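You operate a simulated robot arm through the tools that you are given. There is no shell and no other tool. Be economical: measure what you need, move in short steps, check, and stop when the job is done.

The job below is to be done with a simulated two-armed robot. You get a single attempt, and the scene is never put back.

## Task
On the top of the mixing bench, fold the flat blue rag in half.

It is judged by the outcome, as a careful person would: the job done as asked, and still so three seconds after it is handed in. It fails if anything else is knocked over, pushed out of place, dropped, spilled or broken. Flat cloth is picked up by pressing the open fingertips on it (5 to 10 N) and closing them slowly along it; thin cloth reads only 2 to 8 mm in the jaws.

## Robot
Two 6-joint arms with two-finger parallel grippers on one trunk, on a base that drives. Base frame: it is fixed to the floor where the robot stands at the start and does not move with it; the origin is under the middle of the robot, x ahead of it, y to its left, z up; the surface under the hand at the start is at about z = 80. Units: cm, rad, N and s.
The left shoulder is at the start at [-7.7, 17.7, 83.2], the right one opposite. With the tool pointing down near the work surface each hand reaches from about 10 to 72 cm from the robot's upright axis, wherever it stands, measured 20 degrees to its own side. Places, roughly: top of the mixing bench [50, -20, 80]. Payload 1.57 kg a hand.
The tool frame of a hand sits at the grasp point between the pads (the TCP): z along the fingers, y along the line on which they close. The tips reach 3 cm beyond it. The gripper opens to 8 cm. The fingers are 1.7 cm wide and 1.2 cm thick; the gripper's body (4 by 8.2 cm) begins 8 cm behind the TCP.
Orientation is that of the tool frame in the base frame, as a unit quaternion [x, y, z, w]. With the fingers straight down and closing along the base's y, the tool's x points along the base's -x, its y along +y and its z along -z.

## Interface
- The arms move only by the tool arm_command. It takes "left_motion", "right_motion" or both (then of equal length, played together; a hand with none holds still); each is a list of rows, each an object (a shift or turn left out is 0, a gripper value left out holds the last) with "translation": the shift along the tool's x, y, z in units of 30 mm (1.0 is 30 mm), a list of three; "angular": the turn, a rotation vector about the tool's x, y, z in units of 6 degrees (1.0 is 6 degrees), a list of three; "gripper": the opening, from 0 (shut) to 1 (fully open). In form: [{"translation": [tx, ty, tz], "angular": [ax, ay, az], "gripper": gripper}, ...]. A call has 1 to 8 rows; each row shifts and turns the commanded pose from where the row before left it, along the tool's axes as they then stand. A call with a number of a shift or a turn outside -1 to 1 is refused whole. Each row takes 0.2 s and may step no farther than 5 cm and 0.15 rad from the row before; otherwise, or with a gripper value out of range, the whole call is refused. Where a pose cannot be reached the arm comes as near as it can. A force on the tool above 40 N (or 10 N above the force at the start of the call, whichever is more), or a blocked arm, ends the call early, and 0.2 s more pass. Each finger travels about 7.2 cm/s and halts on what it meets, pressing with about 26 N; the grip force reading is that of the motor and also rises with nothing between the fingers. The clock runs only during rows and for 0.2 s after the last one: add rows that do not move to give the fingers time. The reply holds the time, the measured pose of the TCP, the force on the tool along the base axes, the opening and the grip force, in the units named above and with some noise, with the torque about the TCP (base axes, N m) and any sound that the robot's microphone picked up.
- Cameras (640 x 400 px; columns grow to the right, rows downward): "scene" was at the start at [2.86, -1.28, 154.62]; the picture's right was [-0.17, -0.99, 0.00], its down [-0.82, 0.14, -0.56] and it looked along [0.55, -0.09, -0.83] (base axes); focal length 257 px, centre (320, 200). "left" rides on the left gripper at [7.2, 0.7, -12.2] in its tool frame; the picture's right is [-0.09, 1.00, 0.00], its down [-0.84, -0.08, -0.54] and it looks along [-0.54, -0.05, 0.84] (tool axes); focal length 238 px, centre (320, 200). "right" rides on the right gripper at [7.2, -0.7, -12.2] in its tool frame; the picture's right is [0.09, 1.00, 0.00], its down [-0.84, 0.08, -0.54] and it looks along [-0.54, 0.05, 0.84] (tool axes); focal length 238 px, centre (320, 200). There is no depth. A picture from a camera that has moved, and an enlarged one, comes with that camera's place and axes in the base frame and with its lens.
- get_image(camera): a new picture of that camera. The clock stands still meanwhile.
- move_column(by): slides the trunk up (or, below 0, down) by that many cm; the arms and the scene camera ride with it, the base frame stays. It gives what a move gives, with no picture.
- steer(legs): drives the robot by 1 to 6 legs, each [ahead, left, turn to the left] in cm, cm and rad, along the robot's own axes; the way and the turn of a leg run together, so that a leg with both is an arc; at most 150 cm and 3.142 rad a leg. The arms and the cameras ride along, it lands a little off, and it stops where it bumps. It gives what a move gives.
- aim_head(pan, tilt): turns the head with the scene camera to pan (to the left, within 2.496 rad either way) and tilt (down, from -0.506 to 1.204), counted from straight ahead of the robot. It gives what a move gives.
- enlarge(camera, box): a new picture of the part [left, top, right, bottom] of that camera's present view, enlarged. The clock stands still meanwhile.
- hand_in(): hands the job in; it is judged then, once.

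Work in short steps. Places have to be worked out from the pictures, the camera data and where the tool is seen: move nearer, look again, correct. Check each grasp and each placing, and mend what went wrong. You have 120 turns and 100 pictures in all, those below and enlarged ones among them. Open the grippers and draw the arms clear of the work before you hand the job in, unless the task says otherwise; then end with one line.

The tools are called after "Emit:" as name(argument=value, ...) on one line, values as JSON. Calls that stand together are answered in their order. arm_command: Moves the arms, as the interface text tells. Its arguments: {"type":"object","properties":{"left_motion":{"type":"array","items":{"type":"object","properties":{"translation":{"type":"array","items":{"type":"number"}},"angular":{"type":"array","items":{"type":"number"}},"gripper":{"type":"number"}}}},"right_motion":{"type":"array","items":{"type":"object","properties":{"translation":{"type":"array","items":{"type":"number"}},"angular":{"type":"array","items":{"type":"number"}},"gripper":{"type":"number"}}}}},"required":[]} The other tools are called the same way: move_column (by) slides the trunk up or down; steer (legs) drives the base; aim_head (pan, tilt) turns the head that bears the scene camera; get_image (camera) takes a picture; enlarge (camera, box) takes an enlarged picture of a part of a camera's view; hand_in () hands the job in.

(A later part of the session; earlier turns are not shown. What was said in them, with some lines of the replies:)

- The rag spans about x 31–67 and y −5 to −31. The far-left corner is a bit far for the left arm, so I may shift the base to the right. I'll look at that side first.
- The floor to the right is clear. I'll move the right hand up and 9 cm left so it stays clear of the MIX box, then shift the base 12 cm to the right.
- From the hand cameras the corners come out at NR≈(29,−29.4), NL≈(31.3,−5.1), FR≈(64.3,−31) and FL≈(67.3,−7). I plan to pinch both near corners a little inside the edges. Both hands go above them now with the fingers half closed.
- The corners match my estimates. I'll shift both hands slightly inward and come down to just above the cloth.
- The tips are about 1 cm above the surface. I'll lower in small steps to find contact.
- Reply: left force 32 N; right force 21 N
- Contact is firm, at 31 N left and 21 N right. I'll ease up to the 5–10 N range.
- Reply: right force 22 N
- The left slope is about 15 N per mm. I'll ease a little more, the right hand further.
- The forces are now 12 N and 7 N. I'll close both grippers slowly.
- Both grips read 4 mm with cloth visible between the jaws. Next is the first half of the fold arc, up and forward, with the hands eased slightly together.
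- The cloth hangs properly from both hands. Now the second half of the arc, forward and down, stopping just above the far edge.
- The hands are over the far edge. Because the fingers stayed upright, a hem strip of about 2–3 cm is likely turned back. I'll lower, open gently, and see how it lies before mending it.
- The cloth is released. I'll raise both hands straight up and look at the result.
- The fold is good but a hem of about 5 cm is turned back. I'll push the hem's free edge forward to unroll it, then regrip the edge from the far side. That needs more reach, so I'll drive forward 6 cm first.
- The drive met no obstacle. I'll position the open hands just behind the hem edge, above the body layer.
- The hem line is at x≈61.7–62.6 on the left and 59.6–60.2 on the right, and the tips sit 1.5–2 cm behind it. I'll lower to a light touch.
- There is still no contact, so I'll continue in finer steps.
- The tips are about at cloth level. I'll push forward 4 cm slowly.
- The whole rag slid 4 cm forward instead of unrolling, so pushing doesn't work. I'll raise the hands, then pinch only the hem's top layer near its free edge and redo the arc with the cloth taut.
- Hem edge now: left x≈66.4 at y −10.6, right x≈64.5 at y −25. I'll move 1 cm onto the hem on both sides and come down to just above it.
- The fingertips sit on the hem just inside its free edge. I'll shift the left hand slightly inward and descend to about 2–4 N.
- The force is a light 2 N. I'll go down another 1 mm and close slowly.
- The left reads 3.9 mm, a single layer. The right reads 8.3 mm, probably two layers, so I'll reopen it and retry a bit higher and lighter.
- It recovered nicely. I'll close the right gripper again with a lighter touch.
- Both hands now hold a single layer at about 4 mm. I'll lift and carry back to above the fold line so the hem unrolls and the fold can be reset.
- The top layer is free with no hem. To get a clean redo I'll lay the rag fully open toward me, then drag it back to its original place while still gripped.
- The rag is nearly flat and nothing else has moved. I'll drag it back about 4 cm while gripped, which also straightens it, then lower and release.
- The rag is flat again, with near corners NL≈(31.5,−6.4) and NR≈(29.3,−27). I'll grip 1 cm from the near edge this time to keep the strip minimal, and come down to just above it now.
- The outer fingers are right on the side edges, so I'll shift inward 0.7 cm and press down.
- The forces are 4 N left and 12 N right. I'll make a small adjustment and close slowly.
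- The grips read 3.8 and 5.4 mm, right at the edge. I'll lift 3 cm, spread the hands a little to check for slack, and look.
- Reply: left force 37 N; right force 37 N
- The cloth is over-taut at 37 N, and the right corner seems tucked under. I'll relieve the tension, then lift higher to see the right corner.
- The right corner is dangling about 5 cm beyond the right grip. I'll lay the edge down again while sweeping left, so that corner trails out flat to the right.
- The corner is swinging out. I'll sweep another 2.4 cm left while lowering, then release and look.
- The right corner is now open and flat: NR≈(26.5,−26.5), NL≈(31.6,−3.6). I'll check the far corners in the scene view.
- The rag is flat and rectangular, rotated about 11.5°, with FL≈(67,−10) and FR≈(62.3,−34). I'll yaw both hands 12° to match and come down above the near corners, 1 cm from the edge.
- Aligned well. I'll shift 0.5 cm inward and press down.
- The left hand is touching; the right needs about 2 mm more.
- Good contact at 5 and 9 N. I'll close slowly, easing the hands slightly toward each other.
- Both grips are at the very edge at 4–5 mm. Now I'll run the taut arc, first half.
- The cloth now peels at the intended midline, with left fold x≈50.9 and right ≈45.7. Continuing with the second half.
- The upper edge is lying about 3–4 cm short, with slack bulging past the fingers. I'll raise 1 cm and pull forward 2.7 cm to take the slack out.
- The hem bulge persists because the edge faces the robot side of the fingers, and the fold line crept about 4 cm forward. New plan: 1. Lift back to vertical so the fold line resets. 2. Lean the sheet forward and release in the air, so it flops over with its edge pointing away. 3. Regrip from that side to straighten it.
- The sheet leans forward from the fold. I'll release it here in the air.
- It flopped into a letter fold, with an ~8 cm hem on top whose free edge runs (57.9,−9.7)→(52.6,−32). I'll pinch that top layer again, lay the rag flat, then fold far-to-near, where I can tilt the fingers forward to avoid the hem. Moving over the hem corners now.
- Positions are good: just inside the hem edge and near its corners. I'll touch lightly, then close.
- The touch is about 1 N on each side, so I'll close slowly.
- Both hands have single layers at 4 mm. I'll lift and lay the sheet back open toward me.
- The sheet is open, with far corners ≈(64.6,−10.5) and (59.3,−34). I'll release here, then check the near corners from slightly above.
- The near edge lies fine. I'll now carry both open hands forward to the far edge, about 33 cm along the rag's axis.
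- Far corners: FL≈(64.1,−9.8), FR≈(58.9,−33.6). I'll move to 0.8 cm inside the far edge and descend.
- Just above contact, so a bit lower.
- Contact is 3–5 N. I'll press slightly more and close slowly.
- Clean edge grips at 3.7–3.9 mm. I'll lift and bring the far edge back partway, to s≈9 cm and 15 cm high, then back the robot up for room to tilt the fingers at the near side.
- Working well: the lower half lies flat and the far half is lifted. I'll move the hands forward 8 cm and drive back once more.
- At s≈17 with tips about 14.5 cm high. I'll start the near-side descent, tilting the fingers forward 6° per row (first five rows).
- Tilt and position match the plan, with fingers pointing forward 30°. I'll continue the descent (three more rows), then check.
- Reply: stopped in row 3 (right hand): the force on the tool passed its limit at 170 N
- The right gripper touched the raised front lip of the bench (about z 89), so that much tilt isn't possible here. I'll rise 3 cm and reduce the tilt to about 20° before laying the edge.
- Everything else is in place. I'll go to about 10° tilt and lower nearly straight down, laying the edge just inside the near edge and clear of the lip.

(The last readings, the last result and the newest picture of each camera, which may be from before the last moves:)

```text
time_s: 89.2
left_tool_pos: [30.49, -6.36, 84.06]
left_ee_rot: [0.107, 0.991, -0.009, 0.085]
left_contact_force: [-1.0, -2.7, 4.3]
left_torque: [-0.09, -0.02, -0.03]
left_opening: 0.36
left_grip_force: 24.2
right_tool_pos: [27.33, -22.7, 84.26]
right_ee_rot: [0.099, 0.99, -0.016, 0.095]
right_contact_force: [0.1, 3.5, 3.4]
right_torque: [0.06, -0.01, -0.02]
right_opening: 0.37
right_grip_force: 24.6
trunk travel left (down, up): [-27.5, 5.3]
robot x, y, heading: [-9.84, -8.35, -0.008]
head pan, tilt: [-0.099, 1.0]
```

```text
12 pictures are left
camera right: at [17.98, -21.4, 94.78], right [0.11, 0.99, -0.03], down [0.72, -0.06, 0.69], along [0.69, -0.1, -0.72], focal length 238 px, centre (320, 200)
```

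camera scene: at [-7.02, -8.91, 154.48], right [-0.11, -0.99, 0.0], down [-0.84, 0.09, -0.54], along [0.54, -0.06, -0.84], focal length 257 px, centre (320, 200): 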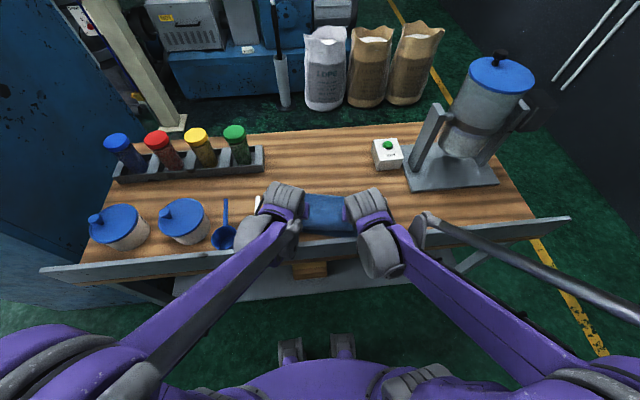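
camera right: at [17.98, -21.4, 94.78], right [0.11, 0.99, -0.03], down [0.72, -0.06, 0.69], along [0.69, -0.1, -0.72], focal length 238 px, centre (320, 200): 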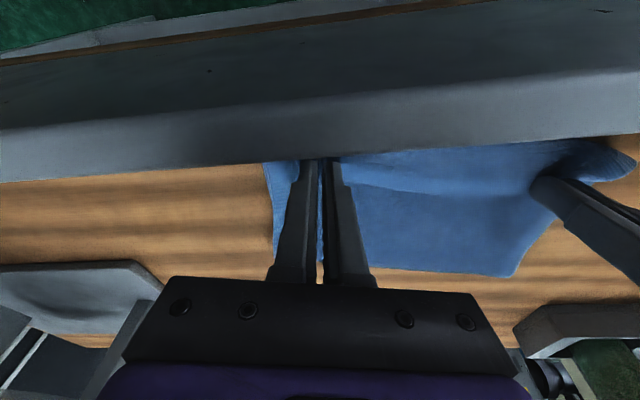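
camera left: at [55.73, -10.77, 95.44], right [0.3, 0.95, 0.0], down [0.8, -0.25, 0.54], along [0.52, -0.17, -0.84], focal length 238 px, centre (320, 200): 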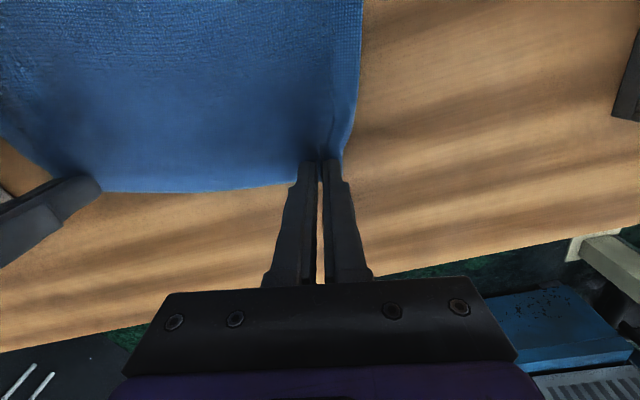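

Laid down. I'll release gently, raise, and look.

Emit:
arm_command(left_motion=[{"gripper": 0.1}, {"gripper": 0.25}, {"gripper": 0.4}, {"translation": [0, 0, -0.5]}, {"translation": [0, 0, -1], "angular": [0, 1, 0]}, {"translation": [-0.5, 0, -1], "angular": [0, 0.6, 0]}, {"translation": [-0.5, 0, -1]}, {}], right_motion=[{"gripper": 0.1}, {"gripper": 0.25}, {"gripper": 0.4}, {"translation": [0, 0, -0.5]}, {"translation": [0, 0, -1], "angular": [0, 1, 0]}, {"translation": [-0.5, 0, -1], "angular": [0, 0.6, 0]}, {"translation": [-0.5, 0, -1]}, {}])

Emit:
get_image(camera="right")

```text
time_s: 91.0
left_tool_pos: [32.54, -7.07, 94.71]
left_ee_rot: [0.108, 0.994, 0.0, 0.0]
left_contact_force: [0.1, 0.1, 0.5]
left_torque: [0.0, 0.02, -0.03]
left_opening: 3.21
left_grip_force: 0.0
right_tool_pos: [29.07, -22.82, 94.91]
right_ee_rot: [0.101, 0.995, -0.008, 0.012]
right_contact_force: [-0.8, 0.3, -1.5]
right_torque: [-0.01, -0.02, -0.01]
right_opening: 3.21
right_grip_force: 0.0
trunk travel left (down, up): [-27.5, 5.3]
robot x, y, heading: [-9.76, -7.91, -0.006]
head pan, tilt: [-0.099, 1.0]
```

```text
11 pictures are left
camera right: at [21.62, -21.93, 106.84], right [0.11, 0.99, -0.01], down [0.82, -0.08, 0.56], along [0.56, -0.07, -0.83], focal length 238 px, centre (320, 200)
```

right: 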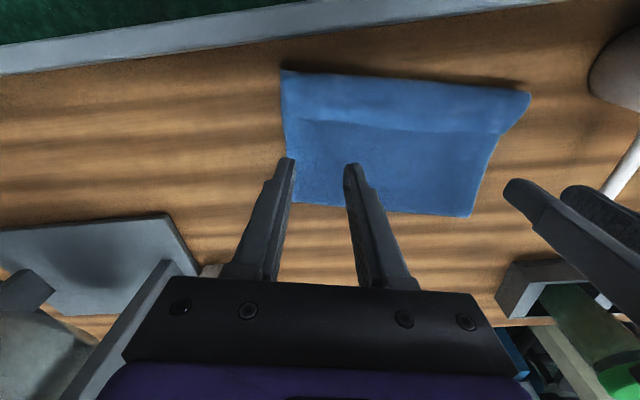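

The fold is neat but about 2.5 cm off centre, with a 4.5 cm hem at the near side. I'll re-pinch just the hem's free edge tightly, lift, and lay it again with the fold set further out, then pull taut at the end. Moving down onto the hem edge now.

Emit:
arm_command(left_motion=[{"translation": [0.48, 0.28, 0.4]}, {"translation": [0, 0, 1]}, {"translation": [0, 0, 1]}, {"translation": [0, 0, 0.9]}, {"translation": [0, 0, 0.1]}, {}], right_motion=[{"translation": [0.06, 0.15, 0.5]}, {"translation": [0, 0, 1]}, {"translation": [0, 0, 1]}, {"translation": [0, 0, 0.9]}, {"translation": [0, 0, 0.1]}, {}])

Emit:
get_image(camera="right")

Emit:
get_image(camera="left")

```text
time_s: 92.4
left_tool_pos: [31.29, -5.93, 84.46]
left_ee_rot: [0.109, 0.994, -0.001, 0.001]
left_contact_force: [0.5, 0.3, -0.5]
left_torque: [0.05, 0.01, -0.01]
left_opening: 3.17
left_grip_force: 0.1
right_tool_pos: [29.37, -22.67, 84.29]
right_ee_rot: [0.101, 0.995, -0.007, 0.012]
right_contact_force: [0.2, 0.5, 0.0]
right_torque: [-0.01, -0.01, -0.02]
right_opening: 3.21
right_grip_force: 0.0
trunk travel left (down, up): [-27.5, 5.3]
robot x, y, heading: [-9.97, -7.81, -0.01]
head pan, tilt: [-0.099, 1.0]
```

```text
10 pictures are left
camera right: at [21.81, -21.71, 96.28], right [0.11, 0.99, -0.01], down [0.82, -0.08, 0.56], along [0.56, -0.07, -0.83], focal length 238 px, centre (320, 200)
```

right: 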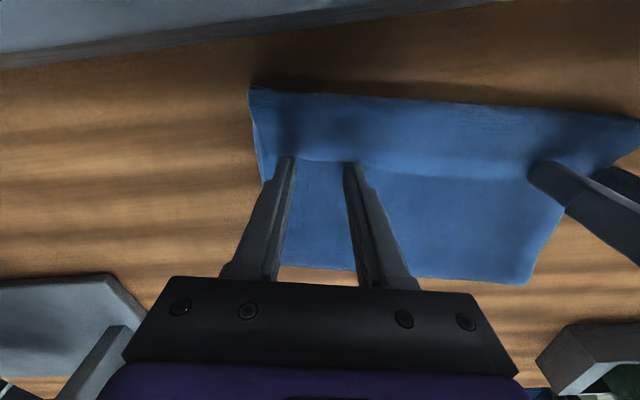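

```text
9 pictures are left
camera left: at [24.29, -3.64, 96.73], right [0.3, 0.95, 0.0], down [0.8, -0.26, 0.54], along [0.52, -0.16, -0.84], focal length 238 px, centre (320, 200)
```

left: 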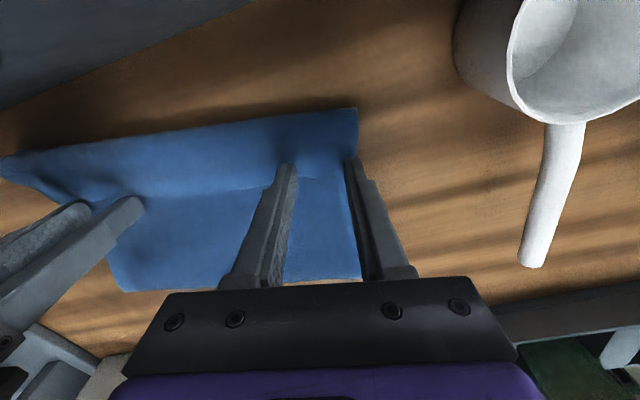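

The strip may be either a hem or simply the lower layer's margin. I'll look closely at its left end to tell.

Emit:
enlarge(camera="left", box=[240, 90, 400, 190])

```text
4.00 times, centred on (320, 140) of left
camera zoom: at [24.29, -3.64, 96.73], right [0.3, 0.95, 0.0], down [0.8, -0.26, 0.54], along [0.52, -0.16, -0.84], focal length 953 px, centre (320, 440)
```

zoom: 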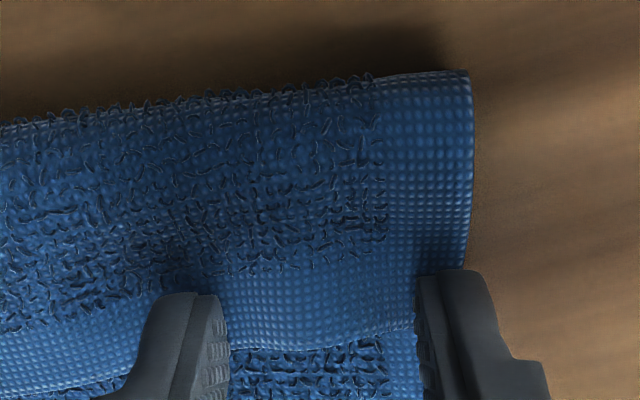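

The border band shows it really is a hem, with its free edge facing away from me. I'll nudge to the edge and touch lightly.

Emit:
arm_command(left_motion=[{"translation": [-0.1, -0.1, 0]}, {"translation": [0, 0, 0.07]}, {}], right_motion=[{"translation": [0.2, 0.05, -0.05]}, {"translation": [0, 0, 0.07]}, {}])

```text
time_s: 93.2
left_tool_pos: [31.49, -6.06, 84.42]
left_ee_rot: [0.108, 0.994, 0.0, 0.0]
left_contact_force: [0.6, 0.1, 0.8]
left_torque: [-0.02, 0.0, 0.0]
left_opening: 3.21
left_grip_force: 0.1
right_tool_pos: [28.71, -22.26, 84.24]
right_ee_rot: [0.1, 0.995, -0.008, 0.013]
right_contact_force: [0.0, 0.1, 1.2]
right_torque: [0.0, 0.04, 0.01]
right_opening: 3.22
right_grip_force: 0.0
trunk travel left (down, up): [-27.5, 5.3]
robot x, y, heading: [-9.73, -8.02, -0.005]
head pan, tilt: [-0.099, 1.0]
```

Light contact on both. I'll lower the left another ~1.5 mm and close slowly.

Emit:
arm_command(left_motion=[{"translation": [0, 0, 0.05], "gripper": 0.36}, {"gripper": 0.3}, {"gripper": 0.24}, {"gripper": 0.18}, {"gripper": 0.12}, {"gripper": 0.06}, {"gripper": 0}, {}], right_motion=[{"translation": [0, 0, 0.01], "gripper": 0.36}, {"gripper": 0.3}, {"gripper": 0.24}, {"gripper": 0.18}, {"gripper": 0.12}, {"gripper": 0.06}, {"gripper": 0}, {}])

```text
time_s: 95.0
left_tool_pos: [31.57, -6.16, 84.23]
left_ee_rot: [0.108, 0.994, 0.001, 0.002]
left_contact_force: [-1.4, -6.2, 1.6]
left_torque: [-0.17, 0.08, 0.04]
left_opening: 0.37
left_grip_force: 25.1
right_tool_pos: [28.77, -22.48, 84.17]
right_ee_rot: [0.102, 0.995, -0.006, 0.013]
right_contact_force: [0.8, 5.8, 2.9]
right_torque: [0.18, 0.0, -0.03]
right_opening: 0.37
right_grip_force: 24.6
trunk travel left (down, up): [-27.5, 5.3]
robot x, y, heading: [-9.79, -8.31, -0.01]
head pan, tilt: [-0.099, 1.0]
```

Both hands have a single layer at 3.7 mm, right at the edge. I'll lift forward to vertical so the lower half lies out past the middle.

Emit:
arm_command(left_motion=[{"translation": [-0.1, -0.05, -0.9]}, {"translation": [-0.3, 0, -0.95]}, {"translation": [-0.5, 0, -0.9]}, {"translation": [-0.7, 0, -0.8]}, {"translation": [-0.9, 0, -0.6]}, {"translation": [-1, 0, -0.4]}, {"translation": [-1, 0, -0.2]}, {"translation": [-1, 0, 0]}], right_motion=[{"translation": [-0.1, 0.05, -0.9]}, {"translation": [-0.3, 0, -0.95]}, {"translation": [-0.5, 0, -0.9]}, {"translation": [-0.7, 0, -0.8]}, {"translation": [-0.9, 0, -0.6]}, {"translation": [-1, 0, -0.4]}, {"translation": [-1, 0, -0.2]}, {"translation": [-1, 0, 0]}])

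Emit:
arm_command(left_motion=[{"translation": [-0.7, 0, 0.1]}, {}, {}], right_motion=[{"translation": [-0.7, 0, 0.1]}, {}, {}])

Emit:
get_image(camera="scene")

```text
time_s: 96.8
left_tool_pos: [47.8, -9.91, 98.4]
left_ee_rot: [0.106, 0.994, 0.0, 0.0]
left_contact_force: [-0.6, -2.1, -0.9]
left_torque: [-0.01, 0.06, -0.01]
left_opening: 0.38
left_grip_force: 24.5
right_tool_pos: [44.76, -25.38, 98.79]
right_ee_rot: [0.101, 0.995, -0.006, 0.012]
right_contact_force: [-0.1, 2.1, 0.1]
right_torque: [0.07, 0.02, -0.04]
right_opening: 0.27
right_grip_force: 23.8
trunk travel left (down, up): [-27.5, 5.3]
robot x, y, heading: [-9.6, -7.89, -0.01]
head pan, tilt: [-0.099, 1.0]
```

```text
time_s: 97.6
left_tool_pos: [49.88, -10.18, 98.05]
left_ee_rot: [0.108, 0.994, 0.0, 0.0]
left_contact_force: [0.2, -2.6, 0.2]
left_torque: [-0.05, 0.02, -0.02]
left_opening: 0.4
left_grip_force: 24.5
right_tool_pos: [46.7, -25.79, 98.6]
right_ee_rot: [0.102, 0.995, -0.007, 0.012]
right_contact_force: [0.2, 1.9, -0.5]
right_torque: [0.07, -0.05, -0.03]
right_opening: 0.24
right_grip_force: 24.2
trunk travel left (down, up): [-27.5, 5.3]
robot x, y, heading: [-9.83, -8.38, -0.006]
head pan, tilt: [-0.099, 1.0]
```

```text
7 pictures are left
camera scene: at [-6.9, -8.93, 154.48], right [-0.11, -0.99, 0.0], down [-0.84, 0.09, -0.54], along [0.54, -0.06, -0.84], focal length 257 px, centre (320, 200)
```

scene: 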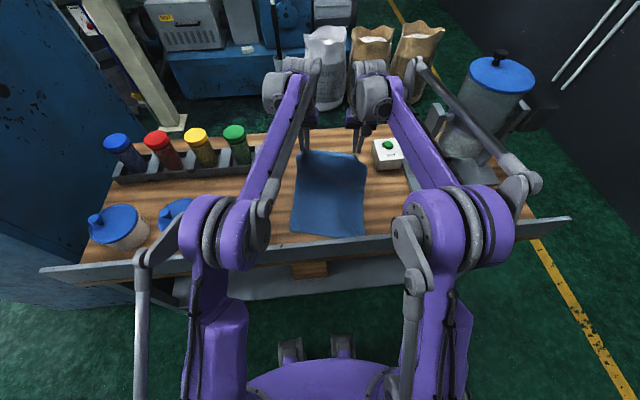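

Both corners are still held, though the right reading has dropped to 2.4 mm. The lower half lies out well. Swinging back down on a taut arc.

Emit:
arm_command(left_motion=[{"translation": [1, 0, -0.17]}, {"translation": [0.97, 0, 0.07]}, {"translation": [0.97, 0, 0.47]}, {"translation": [0.83, 0, 0.63]}, {"translation": [0.7, 0, 0.77]}, {"translation": [0.57, 0, 0.9]}, {"translation": [0.33, 0, 0.93]}, {"translation": [0.17, 0, 0.8]}], right_motion=[{"translation": [1, 0, -0.17]}, {"translation": [0.97, 0, 0.07]}, {"translation": [0.97, 0, 0.47]}, {"translation": [0.83, 0, 0.63]}, {"translation": [0.7, 0, 0.77]}, {"translation": [0.57, 0, 0.9]}, {"translation": [0.33, 0, 0.93]}, {"translation": [0.17, 0, 0.85]}])

Emit:
arm_command(left_motion=[{"translation": [0.3, 0, 0]}, {"translation": [0.3, 0, 0]}, {"translation": [0.25, 0, 0.05]}, {"translation": [0.2, 0, 0.05]}, {}], right_motion=[{"translation": [0.35, 0, 0]}, {"translation": [0.35, 0, 0]}, {"translation": [0.35, 0, 0.05]}, {"translation": [0.25, 0, 0.05]}, {}])

Emit:
get_image(camera="left")

```text
time_s: 99.4
left_tool_pos: [33.52, -6.63, 84.9]
left_ee_rot: [0.108, 0.994, 0.0, -0.001]
left_contact_force: [-0.6, -2.4, -0.2]
left_torque: [-0.06, 0.01, -0.03]
left_opening: 0.37
left_grip_force: 24.8
right_tool_pos: [30.62, -22.57, 84.88]
right_ee_rot: [0.101, 0.995, -0.008, 0.012]
right_contact_force: [0.8, 2.8, 0.7]
right_torque: [0.11, -0.03, -0.04]
right_opening: 0.26
right_grip_force: 23.9
trunk travel left (down, up): [-27.5, 5.3]
robot x, y, heading: [-9.93, -8.06, -0.006]
head pan, tilt: [-0.099, 1.0]
```

```text
time_s: 100.6
left_tool_pos: [30.24, -5.89, 84.73]
left_ee_rot: [0.108, 0.994, -0.001, 0.002]
left_contact_force: [-0.9, -1.7, 0.3]
left_torque: [-0.04, 0.01, 0.02]
left_opening: 0.38
left_grip_force: 24.6
right_tool_pos: [26.85, -21.82, 84.52]
right_ee_rot: [0.101, 0.995, -0.008, 0.013]
right_contact_force: [1.4, 2.2, 0.7]
right_torque: [0.11, -0.04, -0.02]
right_opening: 0.26
right_grip_force: 23.7
trunk travel left (down, up): [-27.5, 5.3]
robot x, y, heading: [-9.6, -8.06, -0.009]
head pan, tilt: [-0.099, 1.0]
```

```text
6 pictures are left
camera left: at [23.4, -3.65, 96.74], right [0.3, 0.95, 0.0], down [0.8, -0.25, 0.54], along [0.52, -0.16, -0.84], focal length 238 px, centre (320, 200)
```

left: 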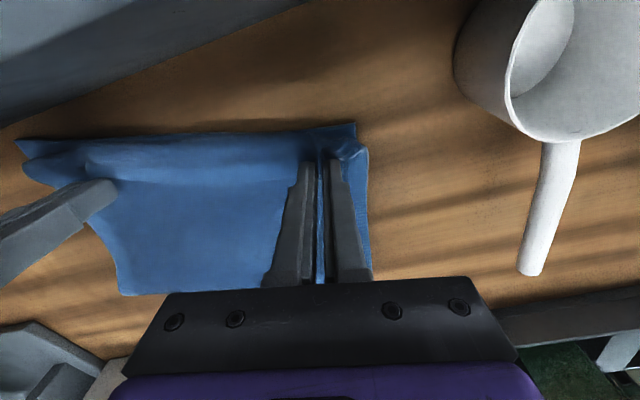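

The edge sits about 2 cm from the lower layer's edge, but the upper layer has ~5 cm of slack rolled up near it. I'll press down and release. Then I'll pin the near edge with one hand and smooth the slack toward the fold with the other, which moves the fold outward.

Emit:
arm_command(left_motion=[{"translation": [0, 0, 0.15]}, {"translation": [0, 0, 0.1]}, {"gripper": 0.1}, {"gripper": 0.25}, {"gripper": 0.45}, {"translation": [0, 0, 0.1]}, {}], right_motion=[{"translation": [0, 0, 0.1]}, {"translation": [0, 0, 0.07]}, {"gripper": 0.1}, {"gripper": 0.25}, {"gripper": 0.45}, {"translation": [0, 0, 0.1]}, {}])

```text
time_s: 102.2
left_tool_pos: [30.38, -5.94, 83.69]
left_ee_rot: [0.108, 0.994, 0.001, 0.002]
left_contact_force: [3.8, 0.5, 30.9]
left_torque: [0.09, -0.05, -0.06]
left_opening: 3.02
left_grip_force: 0.1
right_tool_pos: [26.81, -21.89, 83.83]
right_ee_rot: [0.102, 0.995, -0.007, 0.013]
right_contact_force: [2.0, 1.3, 11.0]
right_torque: [0.02, 0.01, 0.0]
right_opening: 3.33
right_grip_force: 0.0
trunk travel left (down, up): [-27.5, 5.3]
robot x, y, heading: [-10.06, -8.25, -0.011]
head pan, tilt: [-0.099, 1.0]
```

The left hand pins firmly at 31 N. I'll move the right hand up and over the body layer, then down to a light touch.

Emit:
arm_command(right_motion=[{"translation": [0, 0, -0.7], "gripper": 0.8}, {"translation": [-0.9, 0.2, -0.1]}, {"translation": [-0.7, 0.1, 0]}, {"translation": [0, 0, 0.55]}, {"translation": [0, 0, 0.12]}, {"translation": [0, 0, 0.06]}, {}])

```text
time_s: 102.8
left_tool_pos: [30.26, -6.1, 83.66]
left_ee_rot: [0.108, 0.994, 0.0, 0.002]
left_contact_force: [0.7, 1.6, 29.0]
left_torque: [0.12, 0.05, -0.03]
left_opening: 3.01
left_grip_force: 0.0
right_tool_pos: [28.88, -21.86, 86.36]
right_ee_rot: [0.1, 0.995, -0.007, 0.013]
right_contact_force: [0.3, 0.0, 0.4]
right_torque: [-0.01, -0.01, 0.02]
right_opening: 6.39
right_grip_force: 0.0
trunk travel left (down, up): [-27.5, 5.3]
robot x, y, heading: [-9.56, -8.11, -0.006]
head pan, tilt: [-0.099, 1.0]
stopped in row 3 (left hand): the force on the tool passed its limit at 43 N (the readings are from after the stop); the commanded pose is now the measured one
```

The left hand's force tripped the limit, so I'll ease it to about 18 N and continue placing the right hand.

Emit:
arm_command(left_motion=[{"translation": [0, 0, -0.025]}, {}, {}, {}, {}, {}], right_motion=[{"translation": [-0.8, 0.1, 0]}, {"translation": [0, 0, 0.55]}, {"translation": [0, 0, 0.1]}, {"translation": [0, 0, 0.07]}, {"translation": [0, 0, 0.03]}, {}])

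```text
time_s: 104.2
left_tool_pos: [30.3, -6.02, 83.7]
left_ee_rot: [0.108, 0.994, 0.001, 0.001]
left_contact_force: [1.1, -2.4, 25.7]
left_torque: [0.01, 0.06, -0.05]
left_opening: 3.02
left_grip_force: 0.0
right_tool_pos: [31.31, -22.04, 84.1]
right_ee_rot: [0.101, 0.995, -0.007, 0.012]
right_contact_force: [0.5, 0.4, -0.5]
right_torque: [0.03, -0.05, -0.01]
right_opening: 6.38
right_grip_force: 0.0
trunk travel left (down, up): [-27.5, 5.3]
robot x, y, heading: [-9.8, -7.94, -0.005]
head pan, tilt: [-0.099, 1.0]
```

The right hand is just above the cloth. I'll lower about 3 mm more, then draw it slowly toward the fold.

Emit:
arm_command(right_motion=[{"translation": [0, 0, 0.08]}, {"translation": [0, 0, 0.05]}, {"translation": [-0.25, 0, 0]}, {"translation": [-0.3, 0, 0]}, {"translation": [-0.3, 0, 0]}, {"translation": [-0.3, 0, 0]}, {"translation": [-0.3, 0, 0]}, {}])

Emit:
get_image(camera="right")

```text
time_s: 106.0
left_tool_pos: [30.31, -6.09, 83.76]
left_ee_rot: [0.109, 0.994, 0.001, 0.002]
left_contact_force: [1.7, -2.5, 25.6]
left_torque: [-0.04, 0.0, 0.01]
left_opening: 3.04
left_grip_force: 0.0
right_tool_pos: [35.57, -22.99, 83.83]
right_ee_rot: [0.1, 0.995, -0.007, 0.013]
right_contact_force: [-1.2, 0.6, 0.9]
right_torque: [0.03, 0.03, -0.01]
right_opening: 6.39
right_grip_force: 0.1
trunk travel left (down, up): [-27.5, 5.3]
robot x, y, heading: [-9.61, -8.22, -0.009]
head pan, tilt: [-0.099, 1.0]
```

```text
5 pictures are left
camera right: at [28.0, -22.01, 95.87], right [0.11, 0.99, -0.01], down [0.82, -0.08, 0.56], along [0.56, -0.07, -0.83], focal length 238 px, centre (320, 200)
```

right: 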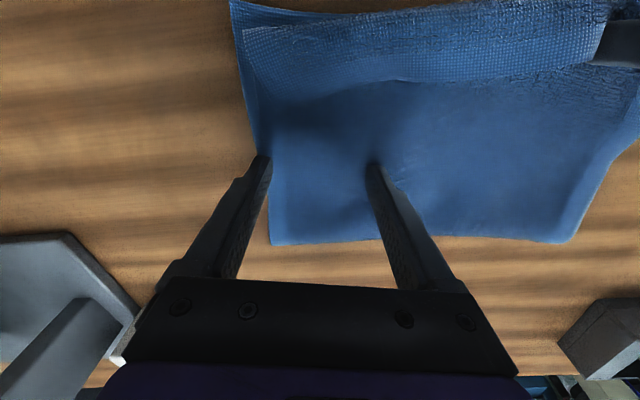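

Smoothing worked: the right fold moved out to x≈42.8, making the lower half ≈17 cm there. The left fold is still ~2 cm short. I'll swap roles, so the right hand now goes to pin the near edge.

Emit:
arm_command(right_motion=[{"translation": [0, 0, -0.7]}, {"translation": [0.9, 0, 0]}, {"translation": [0.9, 0, 0]}, {"translation": [0.6, 0, 0]}, {"translation": [0, 0, 0.5]}, {"translation": [0, 0, 0.1]}, {"translation": [0, 0, 0.1]}, {}])

```text
time_s: 107.8
left_tool_pos: [30.23, -5.92, 83.75]
left_ee_rot: [0.107, 0.994, 0.001, 0.003]
left_contact_force: [4.2, -3.4, 17.8]
left_torque: [-0.07, -0.1, -0.01]
left_opening: 3.07
left_grip_force: 0.1
right_tool_pos: [28.35, -21.52, 83.79]
right_ee_rot: [0.1, 0.995, -0.006, 0.013]
right_contact_force: [0.2, 1.9, 32.1]
right_torque: [0.55, -0.03, 0.06]
right_opening: 6.35
right_grip_force: 0.0
trunk travel left (down, up): [-27.5, 5.3]
robot x, y, heading: [-9.82, -8.37, -0.011]
head pan, tilt: [-0.099, 1.0]
```

The right hand is pinning at 32 N, so I'll ease it slightly. Then the left lifts, moves over the body, lowers to a light touch, and smooths toward the fold.

Emit:
arm_command(left_motion=[{"translation": [0, 0, -0.7], "gripper": 0.8}, {"translation": [-0.9, -0.1, -0.1]}, {"translation": [-0.7, -0.1, 0]}, {"translation": [0, 0, 0.6]}, {"translation": [0, 0, 0.1]}, {}], right_motion=[{"translation": [0, 0, -0.03]}, {}, {}, {}, {}, {}])

```text
time_s: 109.2
left_tool_pos: [34.78, -7.53, 83.87]
left_ee_rot: [0.107, 0.994, 0.001, 0.002]
left_contact_force: [-0.1, -0.6, 0.6]
left_torque: [0.0, -0.01, 0.03]
left_opening: 6.4
left_grip_force: 0.1
right_tool_pos: [28.59, -21.61, 83.68]
right_ee_rot: [0.1, 0.995, -0.008, 0.013]
right_contact_force: [0.2, 0.0, 28.8]
right_torque: [0.5, -0.02, 0.1]
right_opening: 6.4
right_grip_force: 0.0
trunk travel left (down, up): [-27.5, 5.3]
robot x, y, heading: [-9.58, -7.96, -0.014]
head pan, tilt: [-0.099, 1.0]
```

The left is at a light touch. I'll smooth 3.6 cm toward the fold.

Emit:
arm_command(left_motion=[{"translation": [0, 0, 0.02]}, {"translation": [-0.3, 0, 0]}, {"translation": [-0.3, 0, 0]}, {"translation": [-0.3, 0, 0]}, {"translation": [-0.3, 0, 0]}, {}])

Emit:
get_image(camera="left")

```text
time_s: 110.6
left_tool_pos: [38.42, -8.37, 84.0]
left_ee_rot: [0.108, 0.994, 0.0, 0.002]
left_contact_force: [-1.1, -1.3, 0.6]
left_torque: [-0.02, 0.02, 0.0]
left_opening: 6.41
left_grip_force: 0.0
right_tool_pos: [28.45, -21.5, 83.72]
right_ee_rot: [0.101, 0.995, -0.007, 0.013]
right_contact_force: [-0.9, 0.3, 28.4]
right_torque: [0.49, 0.0, 0.05]
right_opening: 6.37
right_grip_force: 0.0
trunk travel left (down, up): [-27.5, 5.3]
robot x, y, heading: [-9.78, -8.32, -0.005]
head pan, tilt: [-0.099, 1.0]
```

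```text
4 pictures are left
camera left: at [31.42, -6.01, 96.03], right [0.3, 0.95, 0.0], down [0.8, -0.25, 0.54], along [0.52, -0.16, -0.84], focal length 238 px, centre (320, 200)
```

left: 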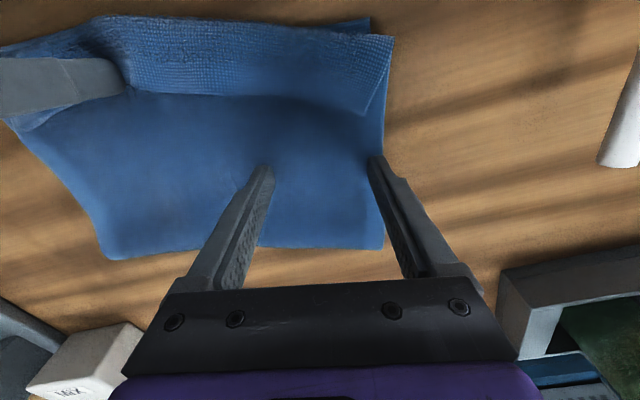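

Both sides of the fold are now ≈17 cm out, close to ideal. What remains is a 3–4 cm hem. I'll pin the body with the right hand and draw the left part of the hem back toward me with a light touch to unroll it. Repositioning both hands first.

Emit:
arm_command(left_motion=[{"translation": [0, 0, -0.8], "gripper": 0.5}, {"translation": [0.75, 0.45, 0]}, {"translation": [0.75, 0.43, 0]}, {}, {}, {}, {}], right_motion=[{"translation": [0, 0, -0.8], "gripper": 0.4}, {}, {}, {"translation": [-0.8, 0.8, 0]}, {"translation": [-0.8, 0.8, 0]}, {"translation": [-0.8, 0.8, 0]}, {"translation": [0, 0, 0.5]}])

Emit:
arm_command(left_motion=[{"translation": [0, 0, 0.5]}, {"translation": [0, 0, 0.1]}, {}, {}], right_motion=[{"translation": [0, 0, 0.2]}, {"translation": [0, 0, 0.1]}, {"translation": [0, 0, 0.05]}, {}])

```text
time_s: 112.2
left_tool_pos: [34.79, -4.81, 86.3]
left_ee_rot: [0.107, 0.994, 0.0, 0.001]
left_contact_force: [-0.4, -0.3, 0.6]
left_torque: [0.03, 0.02, 0.0]
left_opening: 4.0
left_grip_force: 0.0
right_tool_pos: [36.98, -15.94, 84.83]
right_ee_rot: [0.1, 0.995, -0.008, 0.012]
right_contact_force: [-0.3, -0.2, 0.4]
right_torque: [-0.01, -0.02, 0.0]
right_opening: 3.21
right_grip_force: 0.0
trunk travel left (down, up): [-27.5, 5.3]
robot x, y, heading: [-9.54, -8.11, -0.007]
head pan, tilt: [-0.099, 1.0]
```

```text
time_s: 113.2
left_tool_pos: [34.65, -4.87, 84.5]
left_ee_rot: [0.108, 0.994, 0.001, 0.001]
left_contact_force: [-0.1, -0.2, -0.3]
left_torque: [0.01, -0.02, -0.02]
left_opening: 4.01
left_grip_force: 0.0
right_tool_pos: [37.11, -15.94, 83.66]
right_ee_rot: [0.1, 0.995, -0.007, 0.013]
right_contact_force: [0.0, 0.1, 5.6]
right_torque: [0.06, -0.02, 0.02]
right_opening: 3.18
right_grip_force: 0.1
trunk travel left (down, up): [-27.5, 5.3]
robot x, y, heading: [-9.75, -8.25, -0.007]
head pan, tilt: [-0.099, 1.0]
```

I'll press the right to about 18 N and lower the left to a light touch on the hem, then draw it back 6 cm.

Emit:
arm_command(left_motion=[{"translation": [0, 0, 0.08]}, {"translation": [0, 0, 0.05]}, {}], right_motion=[{"translation": [0, 0, 0.03]}, {}, {}])

Emit:
arm_command(left_motion=[{"translation": [0.25, 0, 0]}, {"translation": [0.28, 0, 0]}, {"translation": [0.28, 0, 0]}, {"translation": [0.28, 0, 0]}, {"translation": [0.28, 0, 0]}, {"translation": [0.28, 0, 0]}, {"translation": [0.25, 0, 0]}])

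Emit:
get_image(camera="left")

```text
time_s: 114.0
left_tool_pos: [34.61, -4.94, 84.24]
left_ee_rot: [0.107, 0.994, 0.0, 0.001]
left_contact_force: [0.1, 0.7, 1.7]
left_torque: [0.0, 0.02, 0.03]
left_opening: 4.01
left_grip_force: 0.0
right_tool_pos: [37.18, -15.91, 83.67]
right_ee_rot: [0.1, 0.995, -0.007, 0.013]
right_contact_force: [0.2, 0.6, 10.0]
right_torque: [0.11, -0.03, 0.01]
right_opening: 3.19
right_grip_force: 0.0
trunk travel left (down, up): [-27.5, 5.3]
robot x, y, heading: [-9.92, -8.24, -0.005]
head pan, tilt: [-0.099, 1.0]
```

```text
time_s: 115.6
left_tool_pos: [29.05, -3.39, 84.13]
left_ee_rot: [0.108, 0.994, 0.0, 0.001]
left_contact_force: [0.3, -0.7, 0.8]
left_torque: [-0.03, -0.02, 0.0]
left_opening: 4.02
left_grip_force: 0.0
right_tool_pos: [37.32, -15.81, 83.5]
right_ee_rot: [0.1, 0.995, -0.007, 0.013]
right_contact_force: [1.4, -0.6, 9.8]
right_torque: [0.05, -0.03, 0.01]
right_opening: 3.19
right_grip_force: 0.0
trunk travel left (down, up): [-27.5, 5.3]
robot x, y, heading: [-9.82, -8.46, -0.008]
head pan, tilt: [-0.099, 1.0]
```

```text
3 pictures are left
camera left: at [22.04, -1.23, 96.15], right [0.3, 0.95, 0.0], down [0.8, -0.26, 0.54], along [0.52, -0.16, -0.84], focal length 238 px, centre (320, 200)
```

left: 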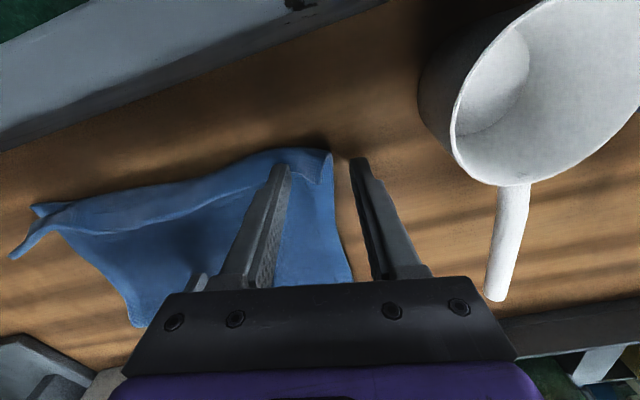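

The left side slid back as a whole rather than unrolling, so that move doesn't help. I'll restore the previous neat state: lift the right hand, then draw the left side forward again from the body.

Emit:
arm_command(left_motion=[{"translation": [0, 0, -0.7], "gripper": 0.8}, {"translation": [-0.9, -0.1, 0]}, {"translation": [-0.9, -0.1, 0]}, {"translation": [0, 0, 0.6]}, {"translation": [0, 0, 0.12]}, {"translation": [0, 0, 0.07]}, {}], right_motion=[{"translation": [0, 0, -0.8]}, {"translation": [0.4, -0.6, -0.3]}, {"translation": [0.8, 0, 0]}, {"translation": [0.8, 0, 0]}, {}, {}, {}])

```text
time_s: 117.2
left_tool_pos: [34.3, -5.52, 83.84]
left_ee_rot: [0.108, 0.994, 0.0, 0.001]
left_contact_force: [-0.2, 0.0, 0.3]
left_torque: [-0.05, 0.01, 0.01]
left_opening: 6.42
left_grip_force: 0.5
right_tool_pos: [30.71, -16.55, 86.67]
right_ee_rot: [0.1, 0.995, -0.008, 0.013]
right_contact_force: [-0.1, -0.1, 0.5]
right_torque: [-0.03, 0.03, 0.01]
right_opening: 3.17
right_grip_force: 0.0
trunk travel left (down, up): [-27.5, 5.3]
robot x, y, heading: [-9.5, -8.18, -0.003]
head pan, tilt: [-0.099, 1.0]
```

The left hand is at cloth level. I'll draw 3 cm forward, then pin near the edge with the right hand.

Emit:
arm_command(left_motion=[{"translation": [0, 0, 0.03]}, {"translation": [-0.3, 0, 0]}, {"translation": [-0.3, 0, 0]}, {"translation": [-0.3, 0, 0]}, {}, {}, {}, {}], right_motion=[{}, {}, {}, {}, {"translation": [0.3, 0, 0.6]}, {"translation": [0, 0, 0.2]}, {"translation": [0, 0, 0.12]}, {}])

```text
time_s: 119.0
left_tool_pos: [36.8, -5.94, 83.81]
left_ee_rot: [0.107, 0.994, 0.0, 0.002]
left_contact_force: [-0.5, -0.6, 0.5]
left_torque: [-0.03, 0.02, -0.05]
left_opening: 6.39
left_grip_force: 0.0
right_tool_pos: [29.86, -16.37, 83.85]
right_ee_rot: [0.101, 0.995, -0.008, 0.012]
right_contact_force: [-0.1, 0.5, 1.6]
right_torque: [0.04, -0.01, -0.05]
right_opening: 3.19
right_grip_force: 0.0
trunk travel left (down, up): [-27.5, 5.3]
robot x, y, heading: [-9.94, -7.97, -0.01]
head pan, tilt: [-0.099, 1.0]
```

Pressing the right down to ~15 N, then continuing to smooth the left side toward the fold.

Emit:
arm_command(left_motion=[{}, {}, {"translation": [-0.3, 0, 0]}, {"translation": [-0.3, 0, 0]}, {"translation": [-0.3, 0, 0]}, {"translation": [-0.25, 0, 0]}, {}], right_motion=[{"translation": [0, 0, 0.04]}, {"translation": [0, 0, 0.02]}, {}, {}, {}, {}, {}])

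Emit:
get_image(camera="left")

```text
time_s: 120.6
left_tool_pos: [40.13, -6.73, 83.78]
left_ee_rot: [0.108, 0.994, 0.001, 0.002]
left_contact_force: [-1.5, -0.6, 0.4]
left_torque: [-0.01, 0.05, -0.03]
left_opening: 6.42
left_grip_force: 0.3
right_tool_pos: [29.97, -16.33, 83.64]
right_ee_rot: [0.1, 0.995, -0.008, 0.013]
right_contact_force: [0.3, -0.1, 2.4]
right_torque: [0.04, -0.03, -0.04]
right_opening: 3.19
right_grip_force: 0.0
trunk travel left (down, up): [-27.5, 5.3]
robot x, y, heading: [-9.52, -8.13, -0.006]
head pan, tilt: [-0.099, 1.0]
```

```text
2 pictures are left
camera left: at [33.21, -4.44, 95.9], right [0.3, 0.95, 0.0], down [0.8, -0.25, 0.54], along [0.52, -0.16, -0.84], focal length 238 px, centre (320, 200)
```

left: 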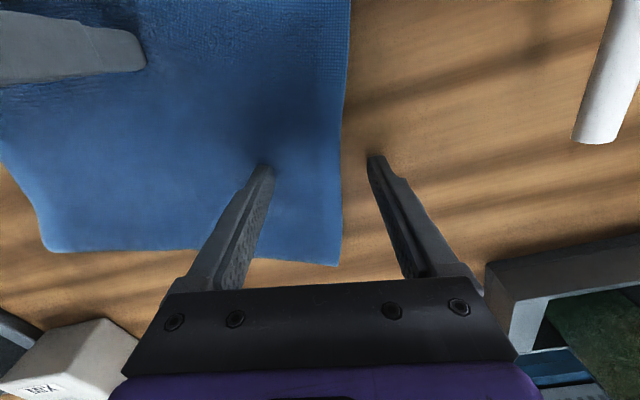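

The fold now runs ≈(50,−8) to (40.5,−32), and the surface looks flat. I'll lift both hands straight up and clear, then view the whole rag.

Emit:
arm_command(left_motion=[{"translation": [0, 0, -0.7]}, {"translation": [0, 0, -1]}, {"translation": [0, 0.3, -1]}, {"translation": [0, 1, -1]}, {"translation": [0, 1, -0.5]}, {"translation": [0, 1, 0]}, {"translation": [0, 1, 0]}, {"translation": [0, 0.5, 0]}], right_motion=[{"translation": [0, 0, -0.7]}, {"translation": [0, 0, -1]}, {"translation": [0, -0.3, -1]}, {"translation": [0, -1, -1]}, {"translation": [0, -1, -0.5]}, {"translation": [0, -1, 0]}, {"translation": [0, -1, 0]}, {"translation": [0, -1, 0]}])

Emit:
enlarge(camera="scene", box=[200, 130, 440, 280])

```text
time_s: 122.4
left_tool_pos: [43.18, 7.48, 96.37]
left_ee_rot: [0.107, 0.994, 0.002, 0.001]
left_contact_force: [-0.8, -0.1, 0.0]
left_torque: [-0.02, 0.02, 0.02]
left_opening: 6.39
left_grip_force: 0.0
right_tool_pos: [26.46, -31.59, 96.56]
right_ee_rot: [0.1, 0.995, -0.008, 0.013]
right_contact_force: [-0.5, 0.5, 0.4]
right_torque: [0.01, 0.01, 0.0]
right_opening: 3.19
right_grip_force: 0.0
trunk travel left (down, up): [-27.5, 5.3]
robot x, y, heading: [-9.65, -8.13, -0.007]
head pan, tilt: [-0.099, 1.0]
```

```text
2.67 times, centred on (320, 205) of scene
camera zoom: at [-6.95, -8.95, 154.48], right [-0.11, -0.99, 0.0], down [-0.84, 0.09, -0.54], along [0.54, -0.06, -0.84], focal length 684 px, centre (320, 187)
```

zoom: 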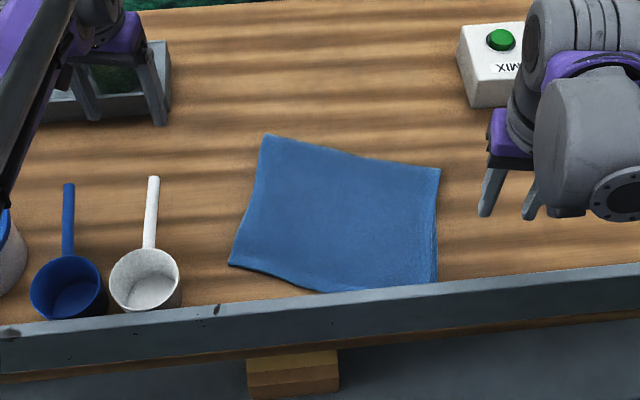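

It now reads as a clean folded rectangle, with no hem line visible and everything else in place. I'll bring the right hand above the near edge for one last close look.

Emit:
arm_command(right_motion=[{"translation": [0, 0.9, 0]}, {"translation": [0, 0.9, 0]}, {"translation": [0, 0.7, 0]}, {}])

Emit:
get_image(camera="right")

```text
time_s: 123.4
left_tool_pos: [43.16, 7.46, 96.35]
left_ee_rot: [0.107, 0.994, 0.0, 0.001]
left_contact_force: [0.2, -0.9, -0.7]
left_torque: [0.0, 0.01, 0.02]
left_opening: 6.4
left_grip_force: 0.0
right_tool_pos: [27.98, -24.48, 96.53]
right_ee_rot: [0.102, 0.995, -0.008, 0.012]
right_contact_force: [0.8, 0.6, -0.7]
right_torque: [0.01, -0.02, -0.02]
right_opening: 3.23
right_grip_force: 0.1
trunk travel left (down, up): [-27.5, 5.3]
robot x, y, heading: [-9.94, -7.94, -0.007]
head pan, tilt: [-0.099, 1.0]
```

```text
0 pictures are left
camera right: at [20.45, -23.37, 108.47], right [0.11, 0.99, -0.01], down [0.82, -0.08, 0.56], along [0.56, -0.07, -0.83], focal length 238 px, centre (320, 200)
```

right: 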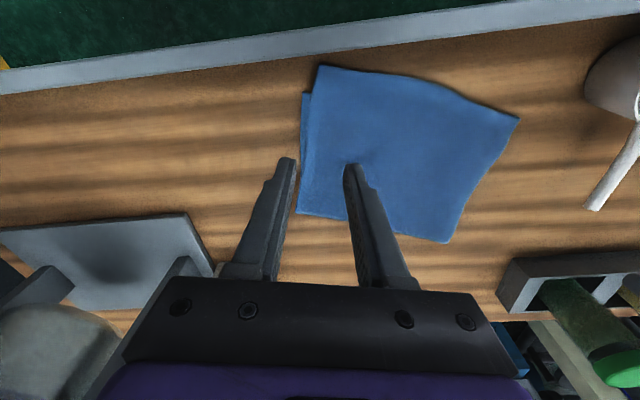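

The hem is gone. It is a clean half fold with the layers within 1–2 cm of each other. I'll lift the right hand clear with grippers open and hand in.

Emit:
arm_command(left_motion=[{"translation": [0, 0, -1], "gripper": 1}, {"translation": [0, 0, -0.6]}, {}, {}, {}], right_motion=[{"translation": [0, 0, -1], "gripper": 1}, {"translation": [0, -0.6, -0.6]}, {"translation": [0, -0.9, 0]}, {"translation": [0, -0.9, 0]}, {}])

Emit:
hand_in()

```text
time_s: 124.6
left_tool_pos: [43.24, 7.4, 101.18]
left_ee_rot: [0.108, 0.994, 0.001, 0.001]
left_contact_force: [0.6, -0.3, -0.3]
left_torque: [-0.03, -0.03, 0.01]
left_opening: 7.97
left_grip_force: 0.0
right_tool_pos: [26.26, -31.07, 101.22]
right_ee_rot: [0.102, 0.995, -0.007, 0.013]
right_contact_force: [-0.1, -0.1, 0.1]
right_torque: [-0.02, -0.01, 0.03]
right_opening: 7.99
right_grip_force: 0.0
trunk travel left (down, up): [-27.5, 5.3]
robot x, y, heading: [-9.38, -8.11, -0.007]
head pan, tilt: [-0.099, 1.0]
```

```text
The job is handed in.
```

The blue rag lies folded in half on the mixing bench, its layers within about 1–2 cm of each other; it ended slightly turned and nearer the front edge, and though the right gripper knocked the bench's front lip once (about 170 N), nothing I could see had moved.
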